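You operate a simulated robot arm through the tools that you are given. There is no shell and no other tool.

The job below is to be done with a simulated robot arm. You get a single attempt, and the scene is never put back.

Task
Band the green-label tea tin and stand it in the wooden tray.
Fine: the tray on the bench top, not the shelf; turn the bander knob back to Start. Set down upright: what you pick out.
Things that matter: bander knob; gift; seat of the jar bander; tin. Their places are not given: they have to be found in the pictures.

It is judged by the outcome, as a careful person would: the job done as asked, and still so three seconds after it is handed in. It fails if anything else is knocked over, pushed out of place, dropped, spilled or broken.

Robot
A 7-joint arm with a two-finger parallel gripper, fixed in place. Base frame: the origin is on the floor under the middle of its stand, x ahead of it, y to its left, z up. Readings come in cm, degrees, newtons and seconds.
With the tool pointing down near the work surface it reaches from about 28 to 72 cm from the base axis. Its first joint turns from -166.0 to 166.0 degrees. Payload 3.43 kg.
The TCP is the grasp point between the finger pads, 3 cm short of the fingertips. In the tool frame z runs along the fingers and y along their closing line. The gripper opens to 9.4 cm. The fingers are 2.8 cm wide and 1 cm thick; the gripper's body (5 by 9.6 cm) begins 5.5 cm behind the TCP.
Orientation is that of the tool frame in the base frame, as a unit quaternion [w, x, y, z]. With the fingers straight down and closing along the base's y, the tool's x points along the base's -x, its y along +y and its z along -z.

Tools
- The arm moves only by the tool move_arm. Its argument "moves" is a list that holds one entry, the list of rows, each a list of 7 numbers: the shift along the tool's x, y, z in mm, then the turn, a rotation vector about the tool's x, y, z in degrees, then the opening, from 0 (shut) to 1 (fully open). In form: [[[dx, dy, dz, wx, wy, wz, gripper], ...]]. A call has 1 to 20 rows; each row is the pose to reach, as a shift and turn from the pose commanded when the call began, along the tool's axes at that moment. Each row takes 0.2 s and may step no farther than 5 cm and 8.6 degrees from the row before; otherwise, or with a gripper value out of range, the whole call is refused. Where a pose cannot be reached the arm comes as near as it can. A force on the tool above 40 N (or 10 N above the force at the start of the call, whichever is more), or a blocked arm, ends the call early, and 0.2 s more pass. Each finger travels about 10.8 cm/s and halts on what it meets, pressing with about 23 N; the grip force reading is that of the motor and also rises with nothing between the fingers. The clock runs only during rows and for 0.2 s after the last one: add rows that repeat a pose to give the fingers time. It gives the time, the measured TCP pose, the force on the tool (base axes), the opening and the grip force at its end, in the units of the frame above (readings bear some noise), with the torque about the TCP (base axes, N m) and any sound that the robot's microphone picked up.
- Cameras (640 x 400 px; columns grow to the right, rows downward): "scene" is fixed at [22.05, -64.93, 149.41]; the picture's right is [0.87, -0.50, 0.00], its down [-0.27, -0.47, -0.84] and it looks along [0.42, 0.73, -0.54] (base axes); focal length 350 px, centre (320, 200). "wrist" rides on the gripper at [7.6, 1.4, -10.3] in the tool frame; the picture's right is [-0.18, 0.98, 0.00], its down [-0.75, -0.14, -0.64] and it looks along [-0.63, -0.12, 0.77] (tool axes); focal length 243 px, centre (320, 200).
- snapshot(camera): a new picture of that camera. The clock stands still meanwhile.
- lift_body(by): moves the trunk up (or, below 0, down) by that many cm; the arm rides with it, the base frame stays. It gives what a move gives, with no picture.
- pixel_to_xyz(camera, pixels): for up to 12 pixels [column, row] of the newest picture of that camera ("zoom" is the newest enlarged one), the place [x, y, z] in the base frame of the surface seen there, good to about 0.2 cm. The clock stands still meanwhile.
- inspect(camera, box): a new picture of the part [left, top, right, bottom] of that camera's present view, enlarged. The clock stands still meanwhile.
- hand_in(): hands the job in; it is judged then, once.

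Unless the task says otherwise, let go and move clear before handing in.

The tools are called after "Call:" as a command line: name --argument value ..., lists and objects as JSON in quotes. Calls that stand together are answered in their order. move_arm: Moves the arm, as the interface text tells. Its arguments: {"type":"object","properties":{"moves":{"type":"array","items":{"type":"array","items":{"type":"array","items":{"type":"number"}}}}},"required":["moves"]} The other tools are called the same way: lift_body (by) moves the trunk up or down; snapshot (camera) takes a picture; pixel_to_xyz (camera, pixels) gives the place of the surface under pixels of a picture; inspect (camera, box) takes an enlarged picture of a part of a camera's view; hand_in () hands the job in.

At the start:

```text
time: 0.0
position: [44.83, -3.83, 115.08]
tool_rot: [0.0, 0.0, 1.0, -0.001]
force: [0.3, 0.3, -0.2]
wrist_torque: [-0.03, 0.0, -0.01]
opening: 9.38
finger_force: 0.1
trunk travel left (down, up): [-17.5, 41.5]
```

scene: 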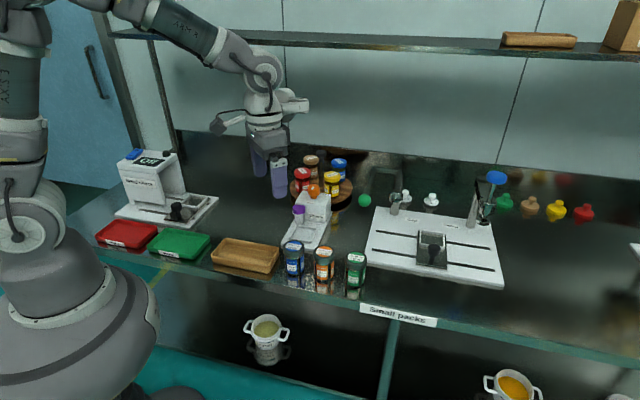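
wrist: 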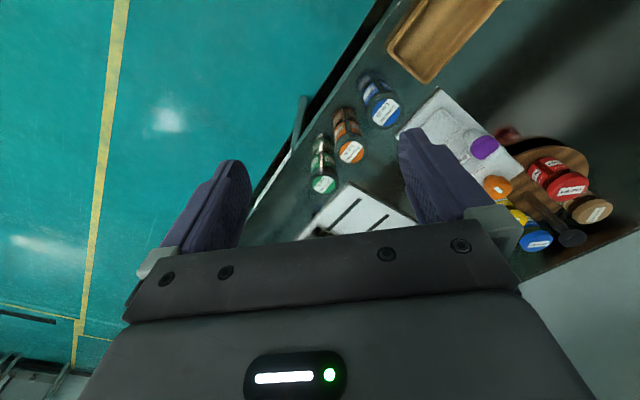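

The scene picture shows a bench with three jars/tins (blue ~ (293,258), orange ~ (324,265), green ~ (356,268)), a white device near (310,220), another at (435,245), and one at (160,190). I'll enlarge these regions to tell what each is.

Call:
inspect --camera "scene" --box '[270, 140, 400, 300]'

Call:
inspect --camera "scene" --box '[350, 160, 520, 300]'

Call:
inspect --camera "scene" --box '[90, 140, 290, 280]'

Call:
inspect --camera "scene" --box '[470, 0, 640, 240]'

```text
2.50 times, centred on (335, 220) of scene
```

zoom: 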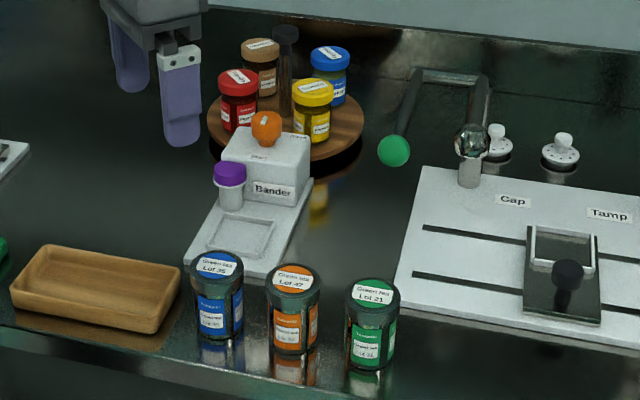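

```text
2.86 times, centred on (435, 230) of scene
```

zoom: 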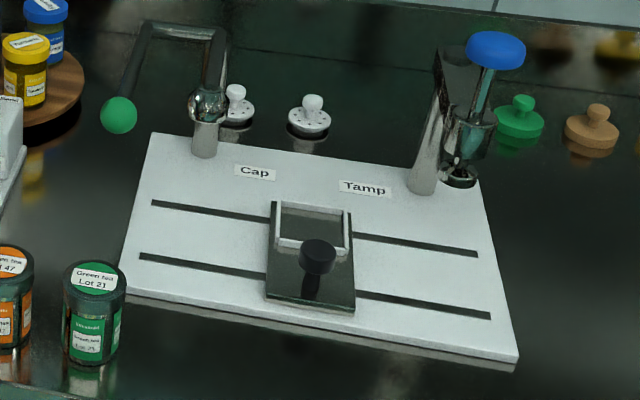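

```text
2.86 times, centred on (190, 210) of scene
```

zoom: 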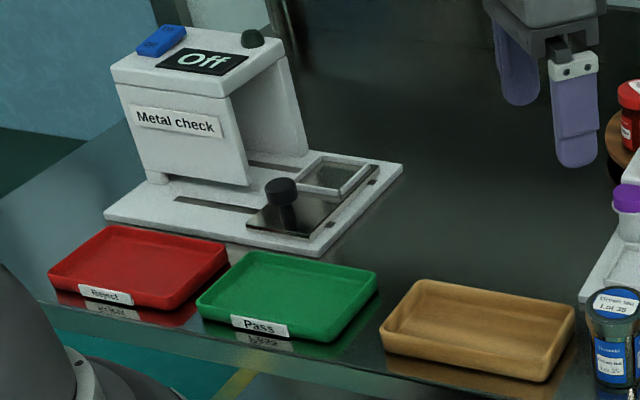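

```text
1.67 times, centred on (555, 120) of scene
```

zoom: 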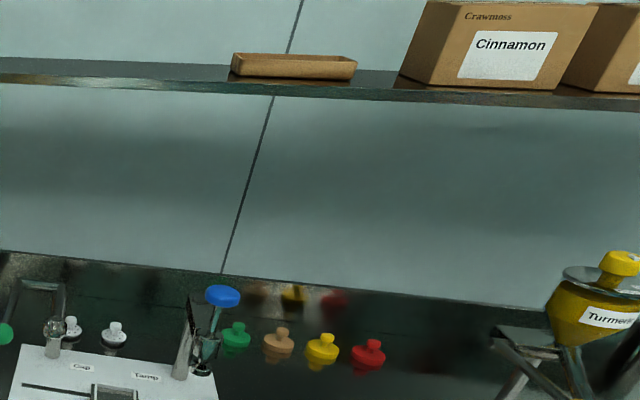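

The bander is the white box at scene (312,212) with a square seat in front, a purple-capped post and an orange knob on top; the green "Lot 21" tin is at (356,268). I'll zoom closer to read the bander's marks.

Call:
inspect --camera "scene" --box '[278, 175, 342, 255]'

Call:
inspect --camera "scene" --box '[295, 175, 340, 205]'

Call:
inspect --camera "scene" --box '[275, 235, 375, 300]'

Call:
inspect --camera "wrist" --box '[300, 60, 640, 260]'

```text
5.00 times, centred on (310, 215) of scene
```

zoom: 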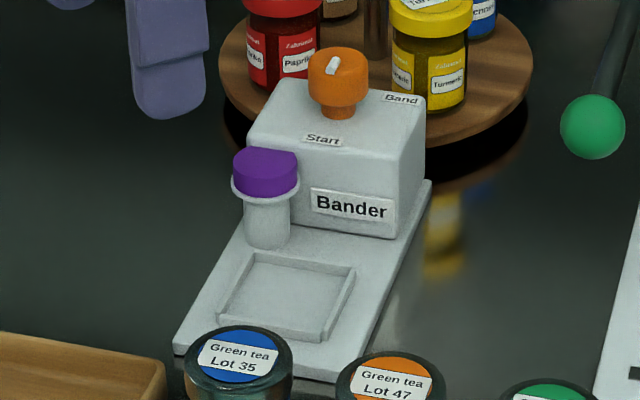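

```text
13.33 times, centred on (318, 190) of scene
```

zoom: 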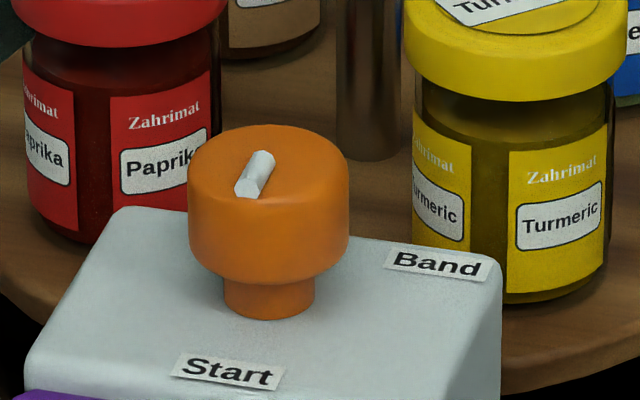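

```text
6.15 times, centred on (325, 268) of scene
```

zoom: 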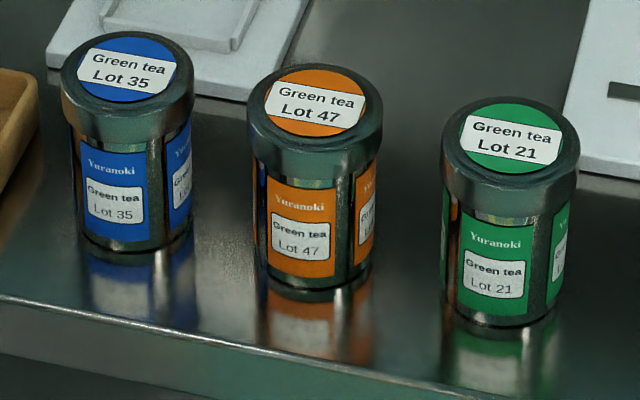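

```text
1.88 times, centred on (470, 160) of wrist
```

zoom: 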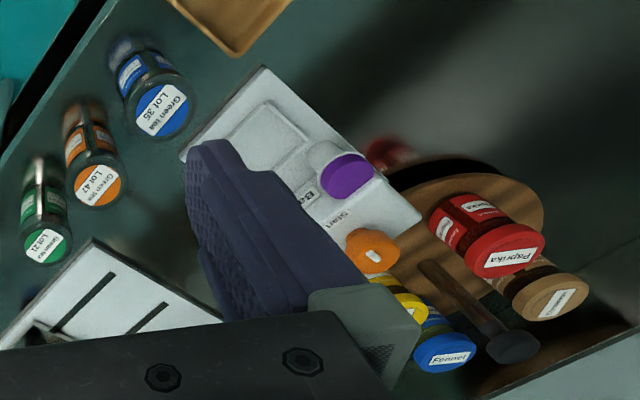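

The knob's white mark sits at zoom (255,175) with "Start" (228,372) and "Band" (437,265) labels; I'll now measure positions of bander parts and tin from enlarged views.

Call:
inspect --camera "scene" --box '[278, 175, 342, 255]'

Call:
pixel_to_xyz --camera "zoom" --pixels '[[340, 60], [326, 72], [336, 60], [322, 140], [402, 98], [265, 170], [255, 255], [353, 268], [323, 338], [219, 317], [287, 295], [340, 110]]'

Call:
pixel_to_xyz --camera "scene" --pixels '[[293, 246], [324, 253], [356, 258], [356, 285], [245, 257], [216, 252], [274, 262], [278, 247], [224, 240], [268, 271], [213, 262], [250, 280]]'

```text
5.00 times, centred on (310, 215) of scene
```

zoom: 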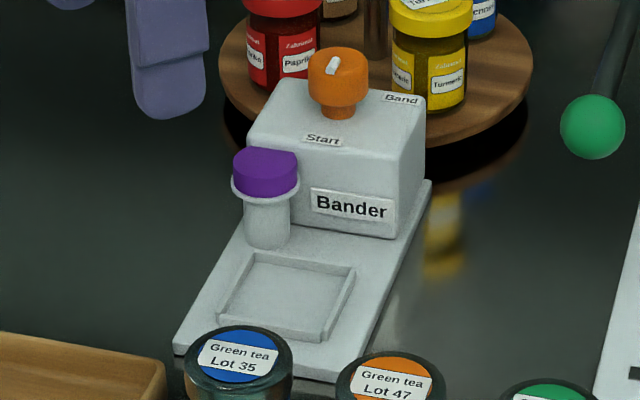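

```text
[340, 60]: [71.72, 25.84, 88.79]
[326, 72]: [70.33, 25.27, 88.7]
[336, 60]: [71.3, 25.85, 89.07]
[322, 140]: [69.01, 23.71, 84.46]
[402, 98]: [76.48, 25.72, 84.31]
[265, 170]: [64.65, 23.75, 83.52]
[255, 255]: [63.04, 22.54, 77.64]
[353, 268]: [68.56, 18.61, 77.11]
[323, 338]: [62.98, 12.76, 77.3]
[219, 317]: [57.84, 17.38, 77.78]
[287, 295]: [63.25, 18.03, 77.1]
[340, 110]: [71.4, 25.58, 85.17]
```

```text
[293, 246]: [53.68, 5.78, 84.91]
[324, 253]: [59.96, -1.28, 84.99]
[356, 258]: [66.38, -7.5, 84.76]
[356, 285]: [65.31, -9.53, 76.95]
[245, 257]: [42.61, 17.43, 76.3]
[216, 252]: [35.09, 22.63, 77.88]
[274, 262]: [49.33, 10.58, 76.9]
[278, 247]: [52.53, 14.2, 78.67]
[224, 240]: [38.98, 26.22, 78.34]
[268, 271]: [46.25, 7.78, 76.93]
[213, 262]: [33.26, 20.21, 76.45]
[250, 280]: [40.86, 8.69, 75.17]
```

Bander depth axis runs about 45° in the base frame; the knob is at about (71.4, 25.8), about 76 cm out. I'll measure knob, labels and tin edges more finely.

Call:
inspect --camera "scene" --box '[295, 175, 340, 205]'

Call:
pixel_to_xyz --camera "zoom" --pixels '[[246, 188], [264, 155], [268, 130], [195, 165], [343, 165], [268, 200], [268, 262], [190, 365], [268, 378], [395, 258], [480, 270], [268, 305]]'

Call:
inspect --camera "scene" --box '[275, 235, 375, 300]'

Call:
pixel_to_xyz --camera "zoom" --pixels '[[446, 140], [575, 150], [512, 100], [506, 175], [515, 135], [510, 325], [130, 70], [315, 100], [443, 180], [570, 200], [455, 300], [540, 330]]'

```text
13.33 times, centred on (318, 190) of scene
```

zoom: 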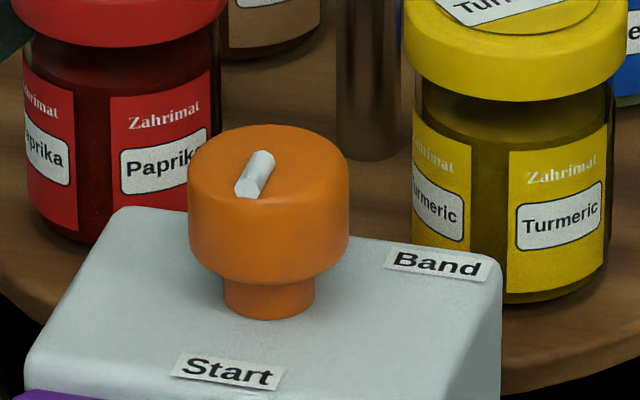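

```text
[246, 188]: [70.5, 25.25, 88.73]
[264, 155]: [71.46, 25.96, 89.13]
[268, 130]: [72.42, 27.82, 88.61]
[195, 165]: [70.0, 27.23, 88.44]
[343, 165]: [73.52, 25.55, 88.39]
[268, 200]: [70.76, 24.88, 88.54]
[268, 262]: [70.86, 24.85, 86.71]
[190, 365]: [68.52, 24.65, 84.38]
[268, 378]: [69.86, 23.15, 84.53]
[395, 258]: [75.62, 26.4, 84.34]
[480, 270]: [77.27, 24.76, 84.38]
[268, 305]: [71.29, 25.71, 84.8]
```

```text
6.15 times, centred on (325, 268) of scene
```

zoom: 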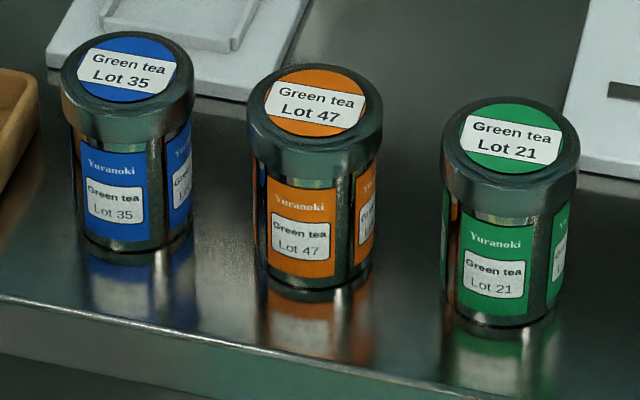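

```text
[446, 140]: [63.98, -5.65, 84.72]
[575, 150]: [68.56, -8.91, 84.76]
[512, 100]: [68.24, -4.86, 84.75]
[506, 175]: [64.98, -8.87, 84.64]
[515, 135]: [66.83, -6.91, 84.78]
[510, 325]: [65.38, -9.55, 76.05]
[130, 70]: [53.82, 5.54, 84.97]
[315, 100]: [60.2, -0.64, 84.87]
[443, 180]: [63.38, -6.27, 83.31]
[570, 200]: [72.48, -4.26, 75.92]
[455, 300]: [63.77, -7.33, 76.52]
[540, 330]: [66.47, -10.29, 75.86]
```

The knob centre is about (71.7, 26.4), top z 88.5, mark pointing toward Start (about -135°), with Band at about -10°; the tin is ~6 cm wide, ~9 cm tall at about (66.4, -7.1). I'll check heights of neighbouring jars, the tray and the arm's own links before moving.

Call:
snapshot --camera "scene"

Call:
pixel_to_xyz --camera "scene" --pixels '[[18, 235], [20, 130], [28, 20], [100, 5], [180, 25], [262, 70], [265, 105], [60, 270], [300, 173], [332, 177], [339, 160], [311, 158]]'

Call:
inspect --camera "scene" --box '[205, 230, 285, 285]'

Call:
pixel_to_xyz --camera "zoom" --pixels '[[45, 185], [150, 70], [585, 150], [545, 320], [320, 170], [140, 160], [480, 220], [230, 250], [400, 130], [60, 215], [520, 300], [300, 220]]'

```text
taken
```

scene: 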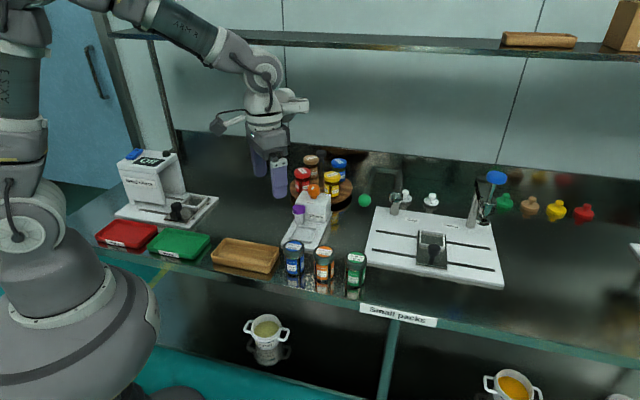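

```text
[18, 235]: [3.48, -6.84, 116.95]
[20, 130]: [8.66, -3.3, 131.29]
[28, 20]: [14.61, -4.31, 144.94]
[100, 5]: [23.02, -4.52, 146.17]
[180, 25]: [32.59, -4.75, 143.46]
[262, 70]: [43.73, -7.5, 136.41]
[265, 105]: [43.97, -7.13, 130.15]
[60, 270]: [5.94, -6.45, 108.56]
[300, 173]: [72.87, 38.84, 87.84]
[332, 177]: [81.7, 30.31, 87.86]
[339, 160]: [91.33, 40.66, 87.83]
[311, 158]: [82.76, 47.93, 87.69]
```

```text
7.27 times, centred on (245, 258) of scene
```

zoom: 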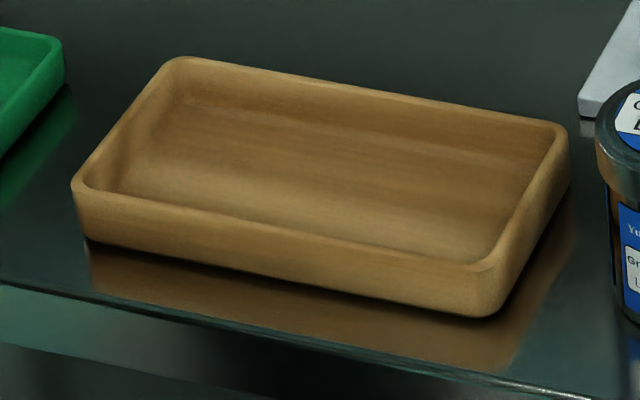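

```text
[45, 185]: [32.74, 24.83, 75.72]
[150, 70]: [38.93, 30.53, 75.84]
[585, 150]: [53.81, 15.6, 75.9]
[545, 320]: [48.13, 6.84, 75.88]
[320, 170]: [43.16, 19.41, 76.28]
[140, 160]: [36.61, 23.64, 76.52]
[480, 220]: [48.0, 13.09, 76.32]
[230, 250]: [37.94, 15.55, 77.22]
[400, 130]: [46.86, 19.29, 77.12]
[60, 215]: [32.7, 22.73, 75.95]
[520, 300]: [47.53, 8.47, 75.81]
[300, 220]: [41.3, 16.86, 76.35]
```

Bench top is z≈75.9, tray floor ≈76.3 with centre about (42.3, 17.7), jars on the turntable top out at 87.8. I'll move the open gripper above the green tin (66.4, -7.1), turned so the fingers close along the depth axis (away from the neighbouring tins).

Call:
move_arm --moves '[[[-27, -4, 15, 0, 0, 5.6, 1], [-54, -8, 36, 0, 0, 11.2, 1], [-81, -12, 57, 0, 0, 16.9, 1], [-108, -16, 80, 0, 0, 22.5, 1], [-135, -20, 102, 0, 0, 28.1, 1], [-162, -24, 124, 0, 0, 33.8, 1], [-189, -28, 146, 0, 0, 39.4, 1], [-216, -33, 165, 0, 0, 45, 1], [-216, -33, 165, 0, 0, 45, 1]]]'

Call:
snapshot --camera "wrist"

Call:
snapshot --camera "scene"

```text
time: 2.0
position: [66.39, -7.18, 98.54]
tool_rot: [0.0, 0.383, 0.924, 0.0]
force: [-0.3, -0.9, -0.5]
wrist_torque: [-0.03, 0.03, 0.0]
opening: 9.39
finger_force: 0.0
trunk travel left (down, up): [-17.5, 41.5]
```

```text
taken
```

wrist: 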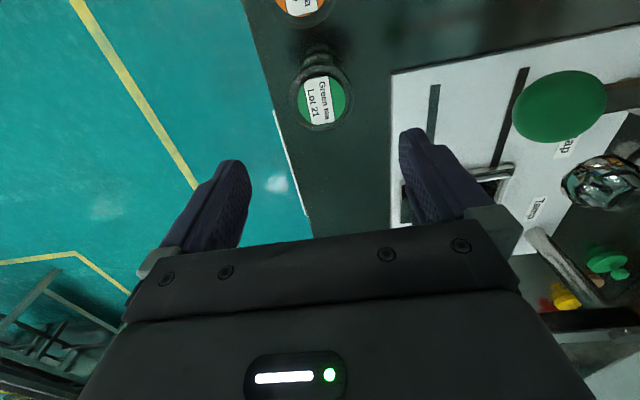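

```text
taken
```

scene: 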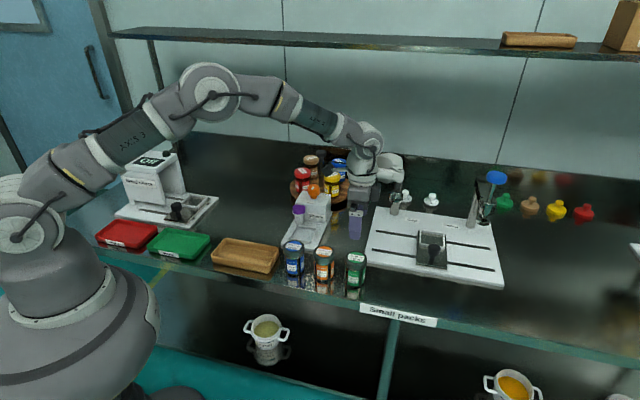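

The hand is over the tin; the capper's green ball at wrist (558,105) looks close to the camera, so I'll measure it and the tin from this view before going down.

Call:
pixel_to_xyz --camera "wrist" --pixels '[[558, 105], [620, 95], [322, 100], [297, 100], [350, 95], [322, 72], [322, 125], [395, 75], [392, 160], [600, 180], [515, 100], [275, 115]]'

Call:
pixel_to_xyz --camera "scene" --pixels '[[364, 200], [395, 195], [395, 175], [372, 175], [366, 258], [375, 210], [356, 215], [358, 258]]'

```text
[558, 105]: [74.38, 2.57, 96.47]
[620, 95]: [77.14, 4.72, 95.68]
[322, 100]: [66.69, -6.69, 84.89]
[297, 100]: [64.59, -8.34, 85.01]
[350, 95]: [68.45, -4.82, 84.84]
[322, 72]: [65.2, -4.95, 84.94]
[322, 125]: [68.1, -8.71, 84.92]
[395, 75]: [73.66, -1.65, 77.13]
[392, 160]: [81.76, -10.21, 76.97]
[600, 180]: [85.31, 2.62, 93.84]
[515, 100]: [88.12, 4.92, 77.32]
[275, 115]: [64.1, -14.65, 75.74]
```

```text
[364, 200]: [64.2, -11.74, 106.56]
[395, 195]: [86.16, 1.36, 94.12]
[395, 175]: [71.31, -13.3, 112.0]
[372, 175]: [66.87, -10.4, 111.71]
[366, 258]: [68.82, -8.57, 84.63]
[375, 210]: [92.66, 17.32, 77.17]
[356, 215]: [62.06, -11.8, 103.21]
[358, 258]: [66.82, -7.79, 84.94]
```

The green ball is at about (75, 3, 96), well clear of the hand's descent; tin centre refined to about (66.55, -6.85). Descending to z≈80.5 with fingers open.

Call:
move_arm --moves '[[[1, 3.5, 40, 0, 0, 0, 1], [1, 3.5, 80, 0, 0, 0, 1], [1, 3.5, 110, 0, 0, 0, 1], [1, 3.5, 135, 0, 0, 0, 1], [1, 3.5, 155, 0, 0, 0, 1], [1, 3.5, 170, 0, 0, 0, 1], [1, 3.5, 180, 0, 0, 0, 1], [1, 3.5, 180, 0, 0, 0, 1]]]'

Call:
snapshot --camera "scene"

Call:
snapshot --camera "wrist"

```text
time: 3.8
position: [66.46, -6.88, 80.61]
tool_rot: [0.0, 0.382, 0.924, 0.0]
force: [0.0, -0.2, -0.3]
wrist_torque: [0.0, 0.02, 0.02]
opening: 9.42
finger_force: 0.2
trunk travel left (down, up): [-17.5, 41.5]
```

```text
taken
```

scene: 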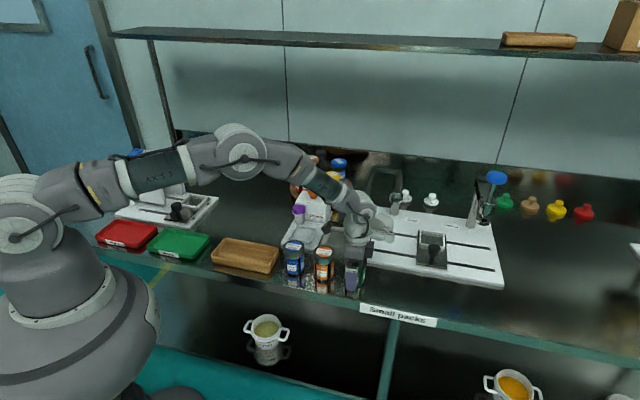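

```text
taken
```

wrist: 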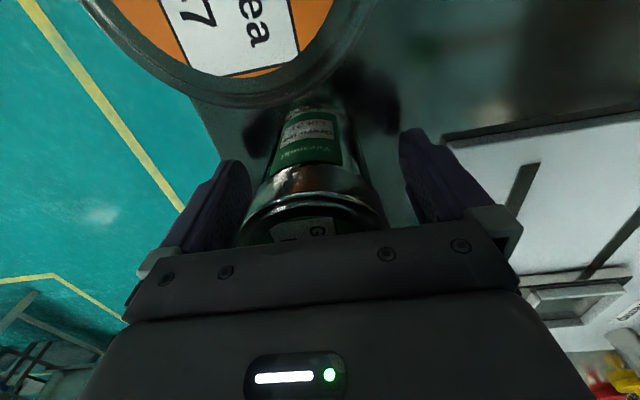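

The tin sits between the fingers in the wrist view (310,190) with both sides free. Closing the fingers.

Call:
move_arm --moves '[[[0, 0, 0, 0, 0, 0, 0.8], [0, 0, 0, 0, 0, 0, 0.65], [0, 0, 0, 0, 0, 0, 0.5], [0, 0, 0, 0, 0, 0, 0.3], [0, 0, 0, 0, 0, 0, 0.3]]]'

```text
time: 5.0
position: [66.49, -6.86, 80.67]
tool_rot: [0.0, 0.382, 0.924, 0.001]
force: [-1.0, 0.2, -0.5]
wrist_torque: [-0.01, -0.01, 0.01]
opening: 6.05
finger_force: 22.9
trunk travel left (down, up): [-17.5, 41.5]
```

Fingers stopped at 6.05 cm with 22.9 N: the tin is gripped. Lifting straight up about 19 cm.

Call:
move_arm --moves '[[[0, 0, -10, 0, 0, 0, 0.3], [0, 0, -25, 0, 0, 0, 0.3], [0, 0, -50, 0, 0, 0, 0.3], [0, 0, -80, 0, 0, 0, 0.3], [0, 0, -115, 0, 0, 0, 0.3], [0, 0, -150, 0, 0, 0, 0.3], [0, 0, -175, 0, 0, 0, 0.3], [0, 0, -190, 0, 0, 0, 0.3], [0, 0, -190, 0, 0, 0, 0.3]]]'

Call:
snapshot --camera "scene"

Call:
snapshot --camera "wrist"

```text
time: 7.0
position: [66.57, -6.84, 99.73]
tool_rot: [0.0, 0.383, 0.924, -0.001]
force: [0.3, 0.3, -0.8]
wrist_torque: [0.01, -0.01, 0.01]
opening: 6.02
finger_force: 23.2
trunk travel left (down, up): [-17.5, 41.5]
```

```text
taken
```

scene: 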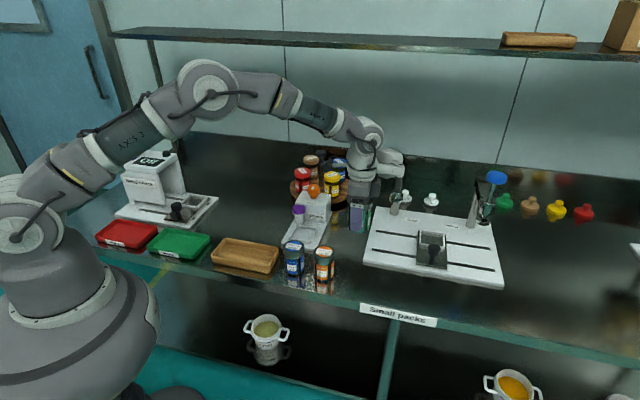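

```text
taken
```

wrist: 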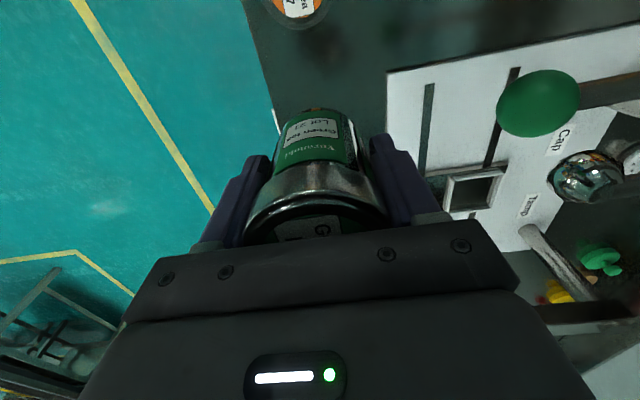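

The tin is held at z≈99.7 and clear. Moving over the seat (63.1, 17.8) while turning the hand 90° so the fingers close sideways of the bander.

Call:
move_arm --moves '[[[16.6, 12.5, 0, 0, 0, -7.5, 0.3], [33.1, 25, 0, 0, 0, -15, 0.3], [49.7, 37.4, 0, 0, 0, -22.5, 0.3], [66.2, 49.9, 0, 0, 0, -30, 0.3], [82.8, 62.4, 0, 0, 0, -37.5, 0.3], [99.4, 74.9, 0, 0, 0, -45, 0.3], [115.9, 87.3, 0, 0, 0, -52.5, 0.3], [132.5, 99.8, 0, 0, 0, -60, 0.3], [149, 112.3, 0, 0, 0, -67.5, 0.3], [165.6, 124.8, 0, 0, 0, -75, 0.3], [182.1, 137.2, 0, 0, 0, -82.5, 0.3], [198.7, 149.7, 0, 0, 0, -90, 0.3], [198.7, 149.7, 0, 0, 0, -90, 0.3]]]'

Call:
snapshot --camera "scene"

Call:
snapshot --camera "wrist"

```text
time: 9.8
position: [63.05, 17.84, 99.63]
tool_rot: [0.0, -0.384, 0.923, -0.001]
force: [0.1, -0.4, -0.5]
wrist_torque: [0.0, 0.0, 0.0]
opening: 6.0
finger_force: 22.8
trunk travel left (down, up): [-17.5, 41.5]
```

```text
taken
```

scene: 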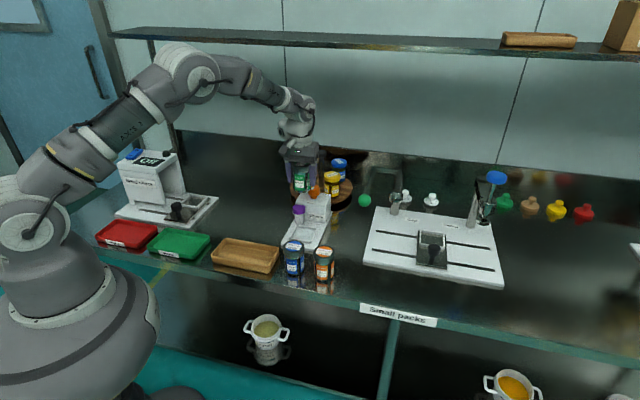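

```text
taken
```

wrist: 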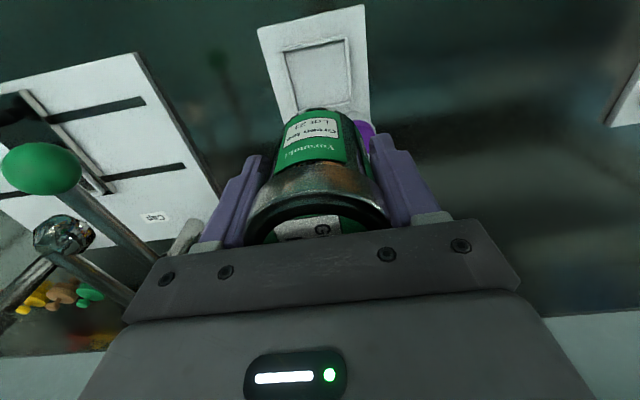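

The hand is above the seat and the seat is visible in both views (wrist (318,75), scene (305,235)). I'll zoom in and measure its inner corners accurately.

Call:
inspect --camera "wrist" --box '[250, 0, 380, 120]'

Call:
inspect --camera "scene" --box '[280, 215, 335, 255]'

```text
3.33 times, centred on (315, 60) of wrist
```

zoom: 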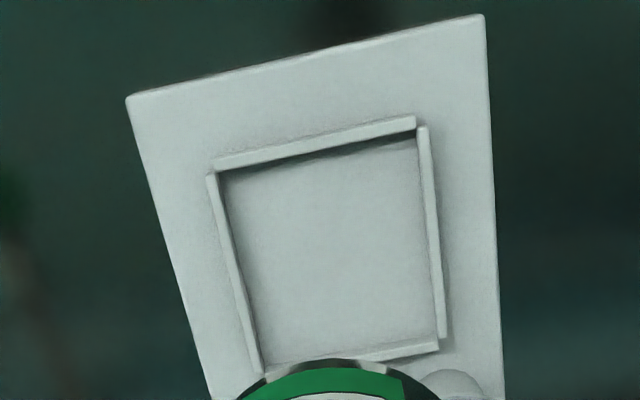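

```text
10.00 times, centred on (308, 235) of scene
```

zoom: 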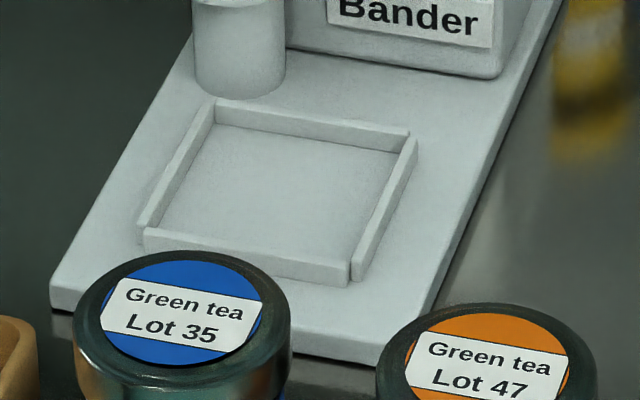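

Seat rim inner walls are clear in the scene zoom; I'll measure wall-top corners, floor and the post.

Call:
pixel_to_xyz --camera "zoom" --pixels '[[215, 104], [407, 135], [413, 145], [358, 272], [147, 232], [348, 266], [209, 110], [143, 220], [280, 185], [240, 60], [100, 220], [470, 90]]'

Call:
inspect --camera "wrist" --box '[250, 0, 380, 120]'

Call:
pixel_to_xyz --camera "zoom" --pixels '[[217, 166], [414, 122], [425, 132], [440, 335], [212, 177], [258, 370], [435, 348], [325, 240], [228, 180], [412, 140], [430, 325], [450, 380]]'

```text
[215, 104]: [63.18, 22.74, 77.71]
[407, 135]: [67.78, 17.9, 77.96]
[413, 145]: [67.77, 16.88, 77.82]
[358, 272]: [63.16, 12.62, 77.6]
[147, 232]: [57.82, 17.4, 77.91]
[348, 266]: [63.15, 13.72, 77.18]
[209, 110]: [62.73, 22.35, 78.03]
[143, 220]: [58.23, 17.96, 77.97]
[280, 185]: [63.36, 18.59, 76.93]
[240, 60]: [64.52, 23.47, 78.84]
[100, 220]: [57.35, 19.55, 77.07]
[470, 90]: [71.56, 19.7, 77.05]
```

```text
3.33 times, centred on (315, 60) of wrist
```

zoom: 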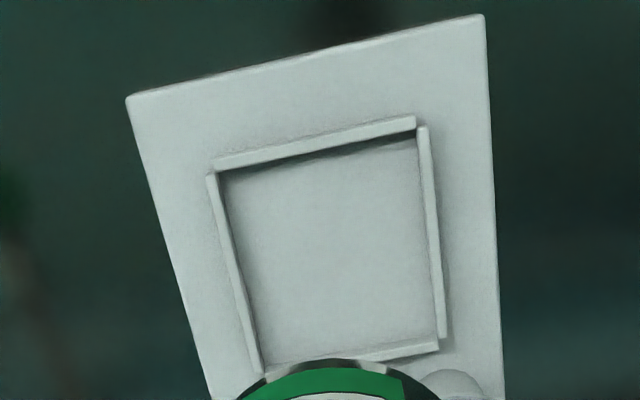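

```text
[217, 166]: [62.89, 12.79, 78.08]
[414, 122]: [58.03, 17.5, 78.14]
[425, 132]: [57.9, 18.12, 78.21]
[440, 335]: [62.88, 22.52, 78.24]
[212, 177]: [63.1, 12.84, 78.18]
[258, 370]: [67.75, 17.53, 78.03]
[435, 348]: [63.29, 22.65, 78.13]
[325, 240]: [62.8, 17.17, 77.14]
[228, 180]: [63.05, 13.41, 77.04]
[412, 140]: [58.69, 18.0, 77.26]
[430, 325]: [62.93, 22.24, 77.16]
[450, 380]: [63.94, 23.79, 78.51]
```

Seat wall corners give centre ≈ (62.97, 17.72), inner width ~6.4 cm, wall top 78.1, floor 77.05 — a snug fit for the ~6 cm tin. I'll check where the tin really sits relative to the fingers by measuring its surface.

Call:
inspect --camera "wrist" --box '[220, 90, 420, 250]'

Call:
pixel_to_xyz --camera "zoom" --pixels '[[250, 90], [290, 75], [330, 70], [370, 75], [400, 90], [270, 190], [310, 180], [350, 178], [390, 185], [200, 310], [300, 270], [430, 290]]'

Call:
inspect --camera "scene" --box '[275, 140, 335, 200]'

```text
2.50 times, centred on (320, 170) of wrist
```

zoom: 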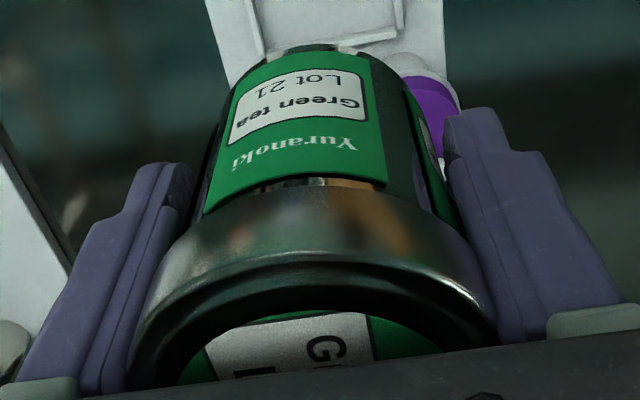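

```text
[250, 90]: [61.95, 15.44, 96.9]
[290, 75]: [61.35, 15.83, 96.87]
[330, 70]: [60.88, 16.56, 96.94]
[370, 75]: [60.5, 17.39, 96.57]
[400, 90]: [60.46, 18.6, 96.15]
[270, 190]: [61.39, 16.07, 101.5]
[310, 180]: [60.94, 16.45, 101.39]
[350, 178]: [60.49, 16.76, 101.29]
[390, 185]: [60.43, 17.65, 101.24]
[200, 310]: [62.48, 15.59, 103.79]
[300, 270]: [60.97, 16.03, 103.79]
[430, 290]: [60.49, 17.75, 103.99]
```

```text
6.67 times, centred on (305, 170) of scene
```

zoom: 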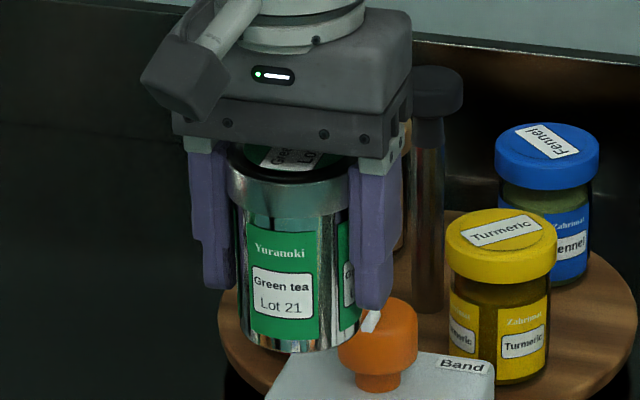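

The tin's body (radius ≈2.6) is centred on the TCP within about 1 mm, so it will fit in the seat. Lowering to about 2 cm above the seat, then checking.

Call:
move_arm --moves '[[[1.4, 0, 30, 0, 0, 0, 0.3], [1.4, 0, 65, 0, 0, 0, 0.3], [1.4, 0, 100, 0, 0, 0, 0.3], [1.4, 0, 125, 0, 0, 0, 0.3], [1.4, 0, 145, 0, 0, 0, 0.3], [1.4, 0, 155, 0, 0, 0, 0.3], [1.4, 0, 155, 0, 0, 0, 0.3]]]'

Call:
snapshot --camera "scene"

Call:
inspect --camera "scene" --box '[260, 150, 360, 260]'

Call:
snapshot --camera "wrist"

```text
time: 11.4
position: [62.88, 17.77, 84.03]
tool_rot: [-0.001, -0.382, 0.924, 0.001]
force: [-0.3, 0.4, -1.7]
wrist_torque: [0.0, 0.0, -0.01]
opening: 6.0
finger_force: 23.1
trunk travel left (down, up): [-17.5, 41.5]
```

```text
taken
```

scene: 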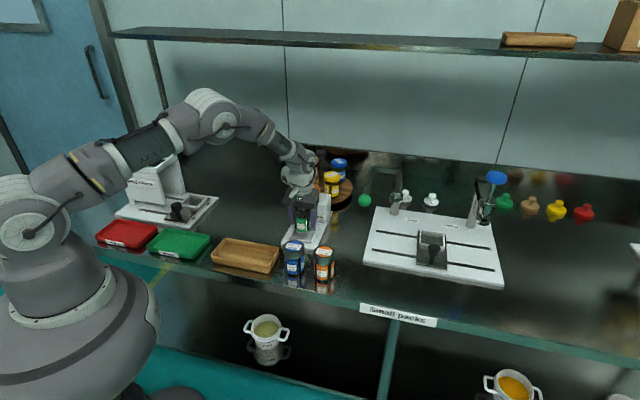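

```text
3.64 times, centred on (310, 205) of scene
```

zoom: 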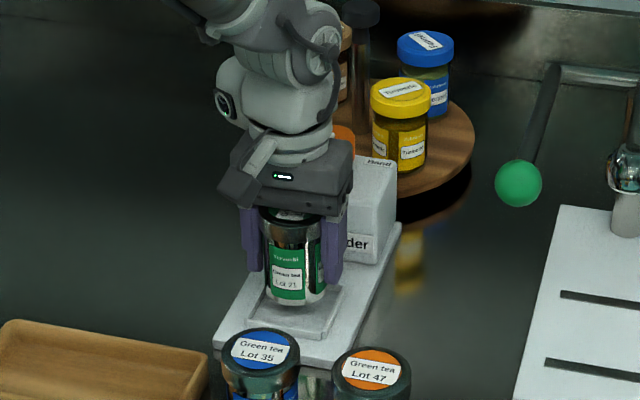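

```text
taken
```

wrist: 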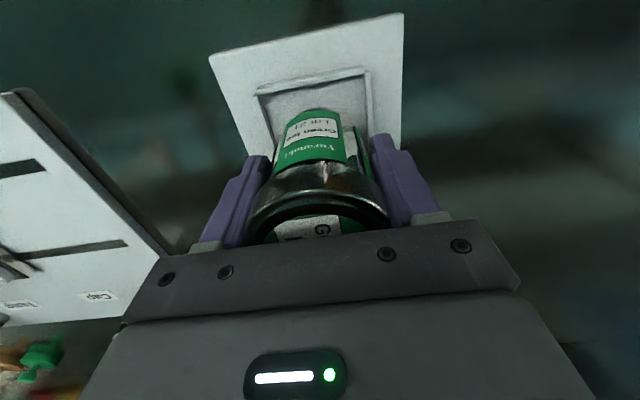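

All clear: the tin hovers about 2 cm above the seat at (62.9, 17.8). Lowering slowly into the seat.

Call:
move_arm --moves '[[[0, 0, 6, 0, 0, 0, 0.3], [0, 0, 11, 0, 0, 0, 0.3], [0, 0, 15, 0, 0, 0, 0.3], [0, 0, 18, 0, 0, 0, 0.3], [0, 0, 20, 0, 0, 0, 0.3], [0, 0, 21, 0, 0, 0, 0.3], [0, 0, 21, 0, 0, 0, 0.3]]]'

Call:
inspect --camera "scene" --box '[275, 190, 340, 250]'

Call:
inspect --camera "wrist" --box '[200, 20, 440, 250]'

```text
time: 13.0
position: [62.93, 17.71, 81.87]
tool_rot: [0.001, -0.383, 0.924, 0.0]
force: [-0.7, -0.1, -1.1]
wrist_torque: [0.06, -0.02, 0.0]
opening: 6.03
finger_force: 22.9
trunk travel left (down, up): [-17.5, 41.5]
```

```text
6.67 times, centred on (308, 220) of scene
```

zoom: 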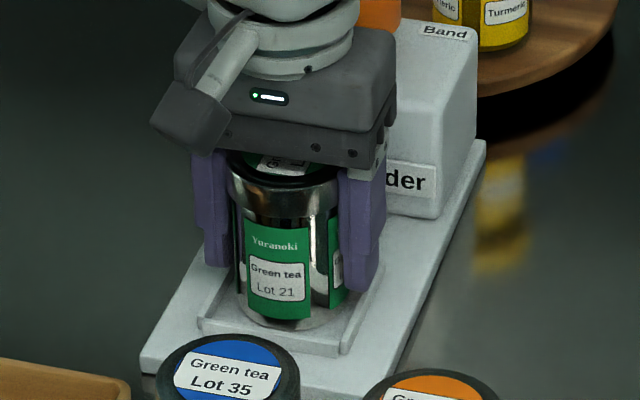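

```text
1.74 times, centred on (320, 135) of wrist
```

zoom: 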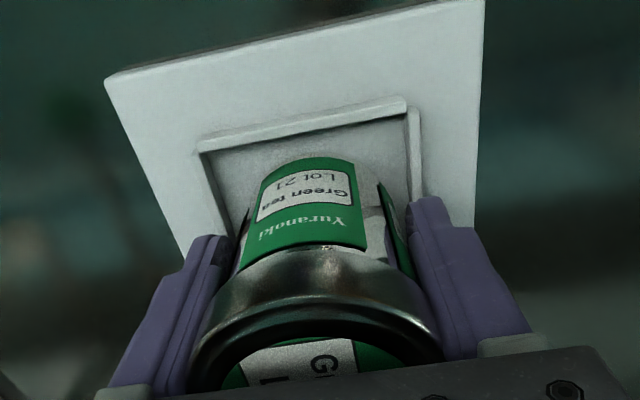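

The tin is inside the rim but no contact force yet (z force -1.1 N). I'll lower a further 1–2 mm in small steps.

Call:
move_arm --moves '[[[0, 0, 0.7, 0, 0, 0, 0.3], [0, 0, 1.4, 0, 0, 0, 0.3], [0, 0, 1.4, 0, 0, 0, 0.3]]]'

```text
time: 13.8
position: [63.05, 17.73, 81.86]
tool_rot: [0.001, -0.383, 0.924, -0.001]
force: [0.7, 0.3, 0.5]
wrist_torque: [-0.03, 0.01, 0.02]
opening: 5.99
finger_force: 22.6
trunk travel left (down, up): [-17.5, 41.5]
```

Still no clear contact (0.5 N). Lowering another 1.5 mm.

Call:
move_arm --moves '[[[0, 0, 0.5, 0, 0, 0, 0.3], [0, 0, 1.0, 0, 0, 0, 0.3], [0, 0, 1.5, 0, 0, 0, 0.3], [0, 0, 1.5, 0, 0, 0, 0.3]]]'

Call:
inspect --camera "scene" --box '[285, 215, 325, 245]'

```text
time: 14.8
position: [63.02, 17.74, 81.87]
tool_rot: [0.002, -0.383, 0.924, 0.0]
force: [2.2, 0.6, 15.7]
wrist_torque: [-0.11, 0.17, 0.01]
opening: 6.03
finger_force: 23.1
trunk travel left (down, up): [-17.5, 41.5]
```

```text
13.33 times, centred on (305, 230) of scene
```

zoom: 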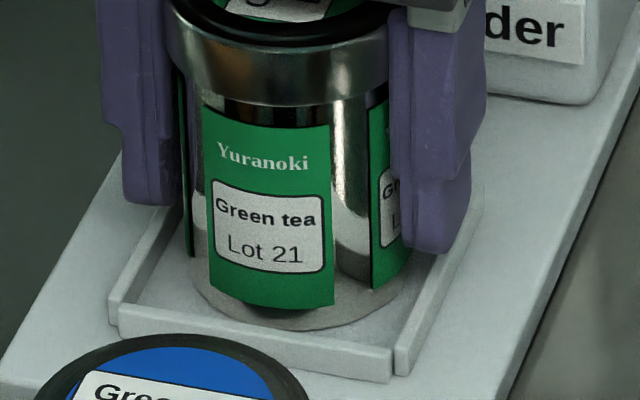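

Contact: 15.7 N upward, the tin stands on the seat floor inside the rim. Easing off 1 mm and opening the fingers.

Call:
move_arm --moves '[[[0, 0, -1.2, 0, 0, 0, 0.3], [0, 0, -1.2, 0, 0, 0, 0.66], [0, 0, -1.2, 0, 0, 0, 0.72], [0, 0, -1.2, 0, 0, 0, 0.82], [0, 0, -1.2, 0, 0, 0, 0.82]]]'

Call:
inspect --camera "scene" --box '[275, 190, 340, 250]'

```text
time: 16.0
position: [62.86, 17.75, 81.82]
tool_rot: [0.0, -0.383, 0.924, 0.0]
force: [0.1, 0.0, 0.3]
wrist_torque: [0.01, 0.0, 0.0]
opening: 7.69
finger_force: 0.1
trunk travel left (down, up): [-17.5, 41.5]
```

```text
6.67 times, centred on (308, 220) of scene
```

zoom: 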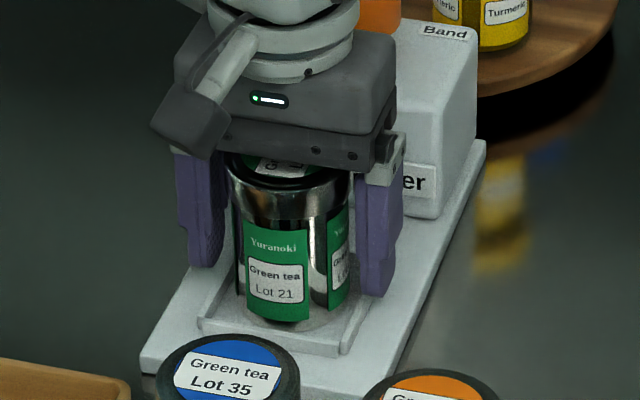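

The tin is released and stands upright in the seat. Rising straight up 18 cm.

Call:
move_arm --moves '[[[0, 0, -15, 0, 0, 0, 0.82], [0, 0, -40, 0, 0, 0, 0.82], [0, 0, -75, 0, 0, 0, 0.82], [0, 0, -115, 0, 0, 0, 0.82], [0, 0, -150, 0, 0, 0, 0.82], [0, 0, -180, 0, 0, 0, 0.82], [0, 0, -180, 0, 0, 0, 0.82]]]'

Call:
snapshot --camera "scene"

Call:
inspect --camera "scene" --box '[275, 175, 345, 255]'

Call:
snapshot --camera "wrist"

```text
time: 17.6
position: [62.89, 17.75, 99.87]
tool_rot: [0.0, -0.383, 0.924, 0.0]
force: [-0.7, 0.5, 1.0]
wrist_torque: [-0.01, 0.01, 0.03]
opening: 7.69
finger_force: 0.0
trunk travel left (down, up): [-17.5, 41.5]
```

```text
taken
```

scene: 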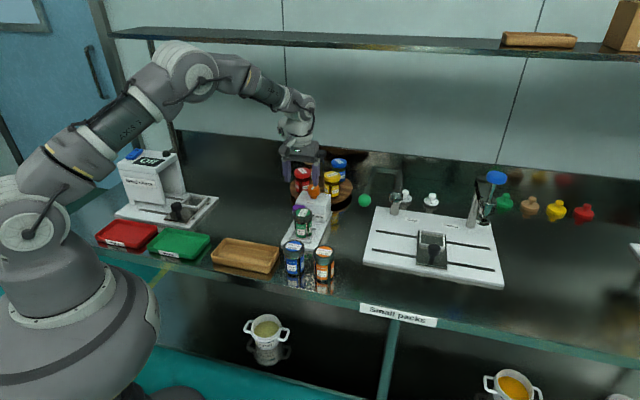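

```text
5.00 times, centred on (310, 215) of scene
```

zoom: 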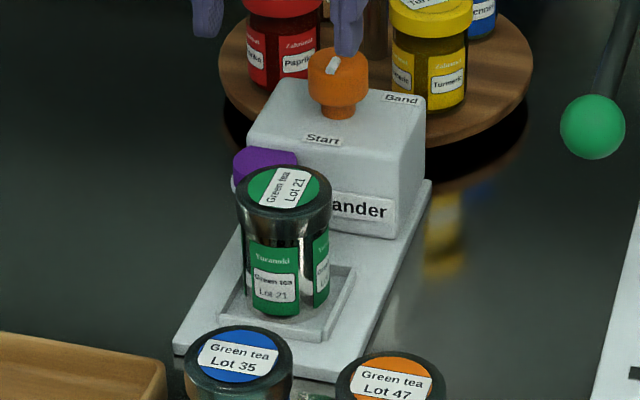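

```text
taken
```

wrist: 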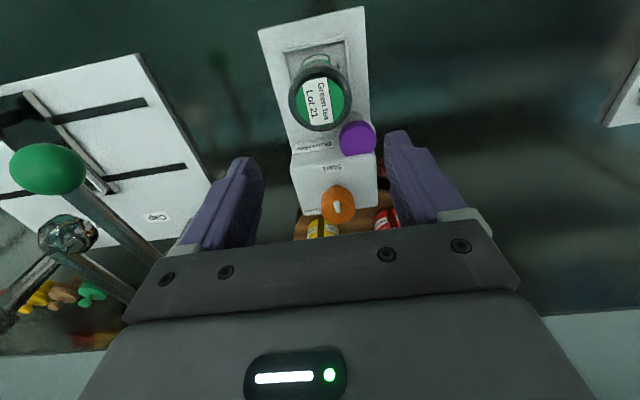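

The tin stands in the seat. Before approaching the knob I'll measure the knob from this view and the heights of what surrounds it (turntable handle at scene (328,150)).

Call:
inspect --camera "wrist" --box '[270, 140, 410, 240]'

Call:
pixel_to_xyz --camera "zoom" --pixels '[[295, 285], [330, 310], [365, 300], [310, 260], [345, 340], [285, 310], [320, 300], [265, 120], [210, 330], [240, 160], [400, 120], [300, 250]]'

Call:
pixel_to_xyz --camera "scene" --pixels '[[328, 149], [328, 152], [326, 165], [334, 180], [303, 175], [315, 190], [300, 215], [302, 210]]'

Call:
inspect --camera "scene" --box '[280, 135, 365, 200]'

```text
4.00 times, centred on (340, 190) of wrist
```

zoom: 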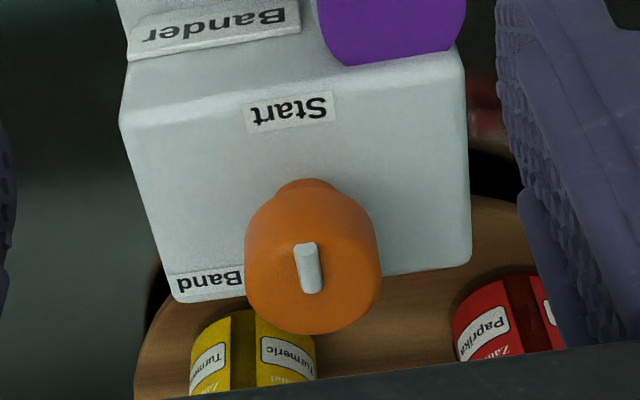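

```text
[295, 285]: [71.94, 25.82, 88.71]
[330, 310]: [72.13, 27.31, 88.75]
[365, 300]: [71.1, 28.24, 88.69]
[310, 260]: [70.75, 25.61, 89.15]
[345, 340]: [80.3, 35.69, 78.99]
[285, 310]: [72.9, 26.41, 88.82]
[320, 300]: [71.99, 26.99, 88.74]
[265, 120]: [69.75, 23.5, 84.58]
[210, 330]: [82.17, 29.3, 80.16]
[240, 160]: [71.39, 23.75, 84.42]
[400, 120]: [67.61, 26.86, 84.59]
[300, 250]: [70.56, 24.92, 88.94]
```

```text
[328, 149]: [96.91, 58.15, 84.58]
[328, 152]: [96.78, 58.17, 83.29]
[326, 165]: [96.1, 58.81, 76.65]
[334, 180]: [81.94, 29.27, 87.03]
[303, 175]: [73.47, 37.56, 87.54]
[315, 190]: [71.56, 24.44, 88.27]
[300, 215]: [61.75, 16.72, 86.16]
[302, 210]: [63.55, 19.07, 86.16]
```

```text
6.15 times, centred on (322, 168) of scene
```

zoom: 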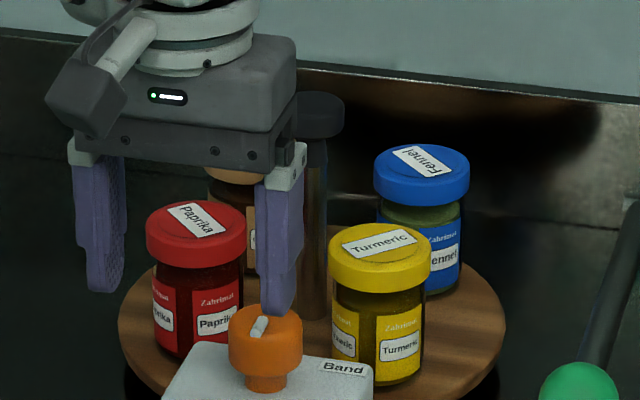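

The turntable handle's true pixel is about (322,153); I'll measure it and get a finer look at the knob's rim from the wrist camera.

Call:
pixel_to_xyz --camera "scene" --pixels '[[322, 153], [322, 157], [323, 170]]'

Call:
inspect --camera "wrist" --box '[310, 175, 374, 230]'

Call:
pixel_to_xyz --camera "zoom" --pixels '[[320, 330], [250, 310], [400, 300], [210, 240], [440, 230], [240, 180], [400, 170], [310, 150], [300, 190], [310, 280], [320, 355], [320, 240]]'

```text
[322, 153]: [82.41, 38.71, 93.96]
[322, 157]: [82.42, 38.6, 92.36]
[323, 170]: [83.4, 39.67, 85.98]
```

```text
7.27 times, centred on (342, 202) of wrist
```

zoom: 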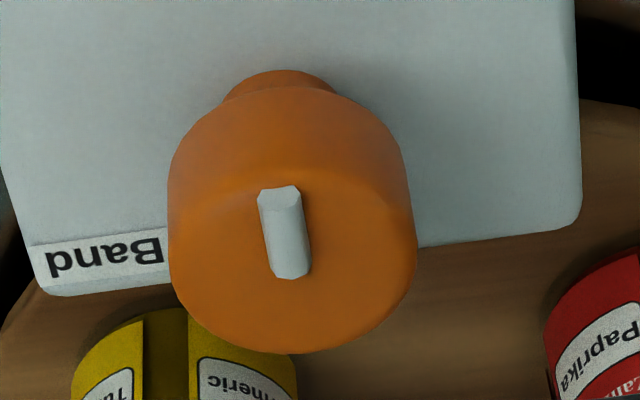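

```text
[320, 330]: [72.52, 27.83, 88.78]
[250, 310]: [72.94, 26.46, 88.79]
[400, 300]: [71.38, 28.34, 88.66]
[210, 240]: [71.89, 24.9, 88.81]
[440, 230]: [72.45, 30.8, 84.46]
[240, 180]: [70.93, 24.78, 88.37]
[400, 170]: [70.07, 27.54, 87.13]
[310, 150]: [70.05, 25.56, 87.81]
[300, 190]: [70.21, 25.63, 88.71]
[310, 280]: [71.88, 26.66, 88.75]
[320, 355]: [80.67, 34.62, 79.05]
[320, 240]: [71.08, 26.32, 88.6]
```

The knob centre is about (71.6, 26.3), radius ≈1.85, z 86–88.8; the turntable handle (82.4, 38.7) tops at 94, clear. I'll move above the knob at z≈98, turning the hand so that a 125° counter-clockwise turn is within range, and check the reach.

Call:
move_arm --moves '[[[-12.2, -0.1, 2, 0, 0, 8.5, 0.82], [-24.4, -0.2, 4, 0, 0, 17, 0.82], [-36.6, -0.3, 6, 0, 0, 25.5, 0.82], [-48.8, -0.4, 8, 0, 0, 34, 0.82], [-61, -0.5, 10, 0, 0, 42.5, 0.82], [-73.2, -0.6, 12, 0, 0, 51, 0.82], [-85.4, -0.7, 14, 0, 0, 59.5, 0.82], [-97.6, -0.8, 16, 0, 0, 68, 0.82], [-109.8, -1, 18, 0, 0, 76.5, 0.82], [-122, -1.1, 20, 0, 0, 85, 0.82], [-122, -1.1, 20, 0, 0, 85, 0.82], [-122, -1.1, 20, 0, 0, 85, 0.82]]]'

Call:
snapshot --camera "scene"

Call:
snapshot --camera "wrist"

```text
time: 20.2
position: [68.5, 25.14, 97.91]
tool_rot: [0.0, 0.343, 0.939, 0.0]
force: [0.9, 0.0, -0.1]
wrist_torque: [0.01, -0.03, -0.02]
opening: 7.72
finger_force: 0.0
out of reach, approached as far as the arm can: row 8, 9, 10, 11, 12
trunk travel left (down, up): [-17.5, 41.5]
```

```text
taken
```

scene: 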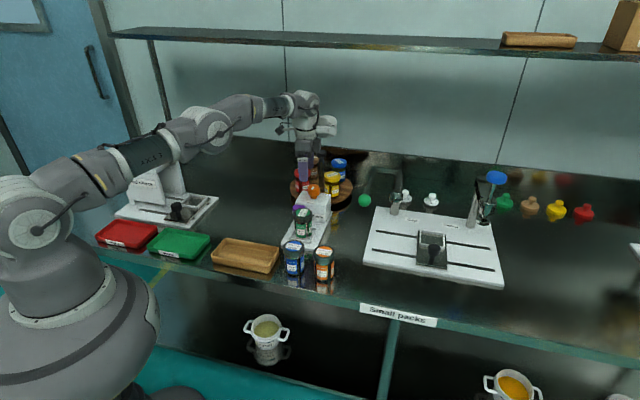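

```text
taken
```

wrist: 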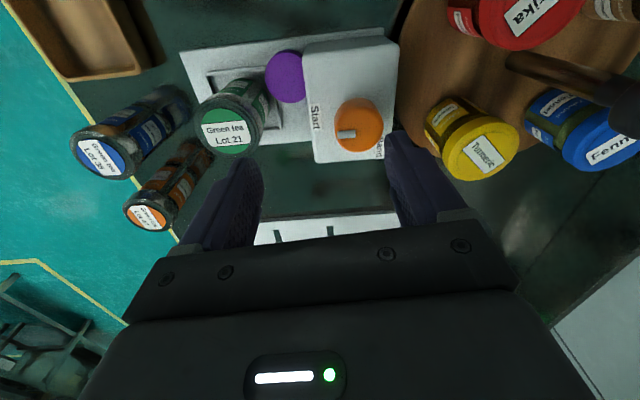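

The arm tops out at about 73 cm radius with the tool vertical (68.5, 25.1 reached), so the knob at 76.3 cm needs a tilted hand. I'll tilt the fingers outward about the closing line by 28° at this safe height and see where the TCP ends up.

Call:
move_arm --moves '[[[0, 0, 0, 0, -7, 0, 0.82], [0, 0, 0, 0, -14, 0, 0.82], [0, 0, 0, 0, -21, 0, 0.82], [0, 0, 0, 0, -28, 0, 0.82], [0, 0, 0, 0, -28, 0, 0.82]]]'

Call:
snapshot --camera "scene"

```text
time: 21.4
position: [68.65, 25.18, 97.9]
tool_rot: [0.229, 0.332, 0.911, -0.084]
force: [0.6, 2.2, 1.0]
wrist_torque: [-0.03, 0.03, 0.0]
opening: 7.71
finger_force: 0.0
trunk travel left (down, up): [-17.5, 41.5]
```

```text
taken
```

scene: 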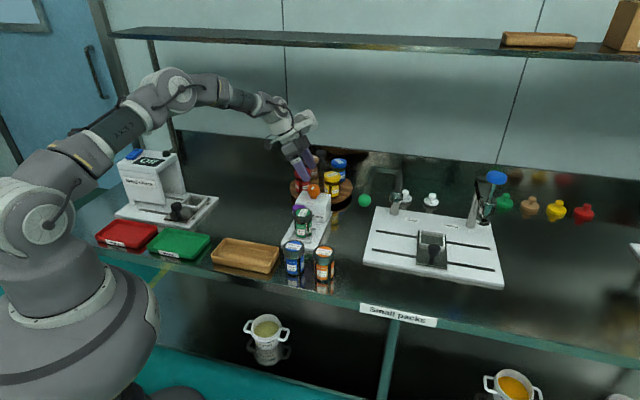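

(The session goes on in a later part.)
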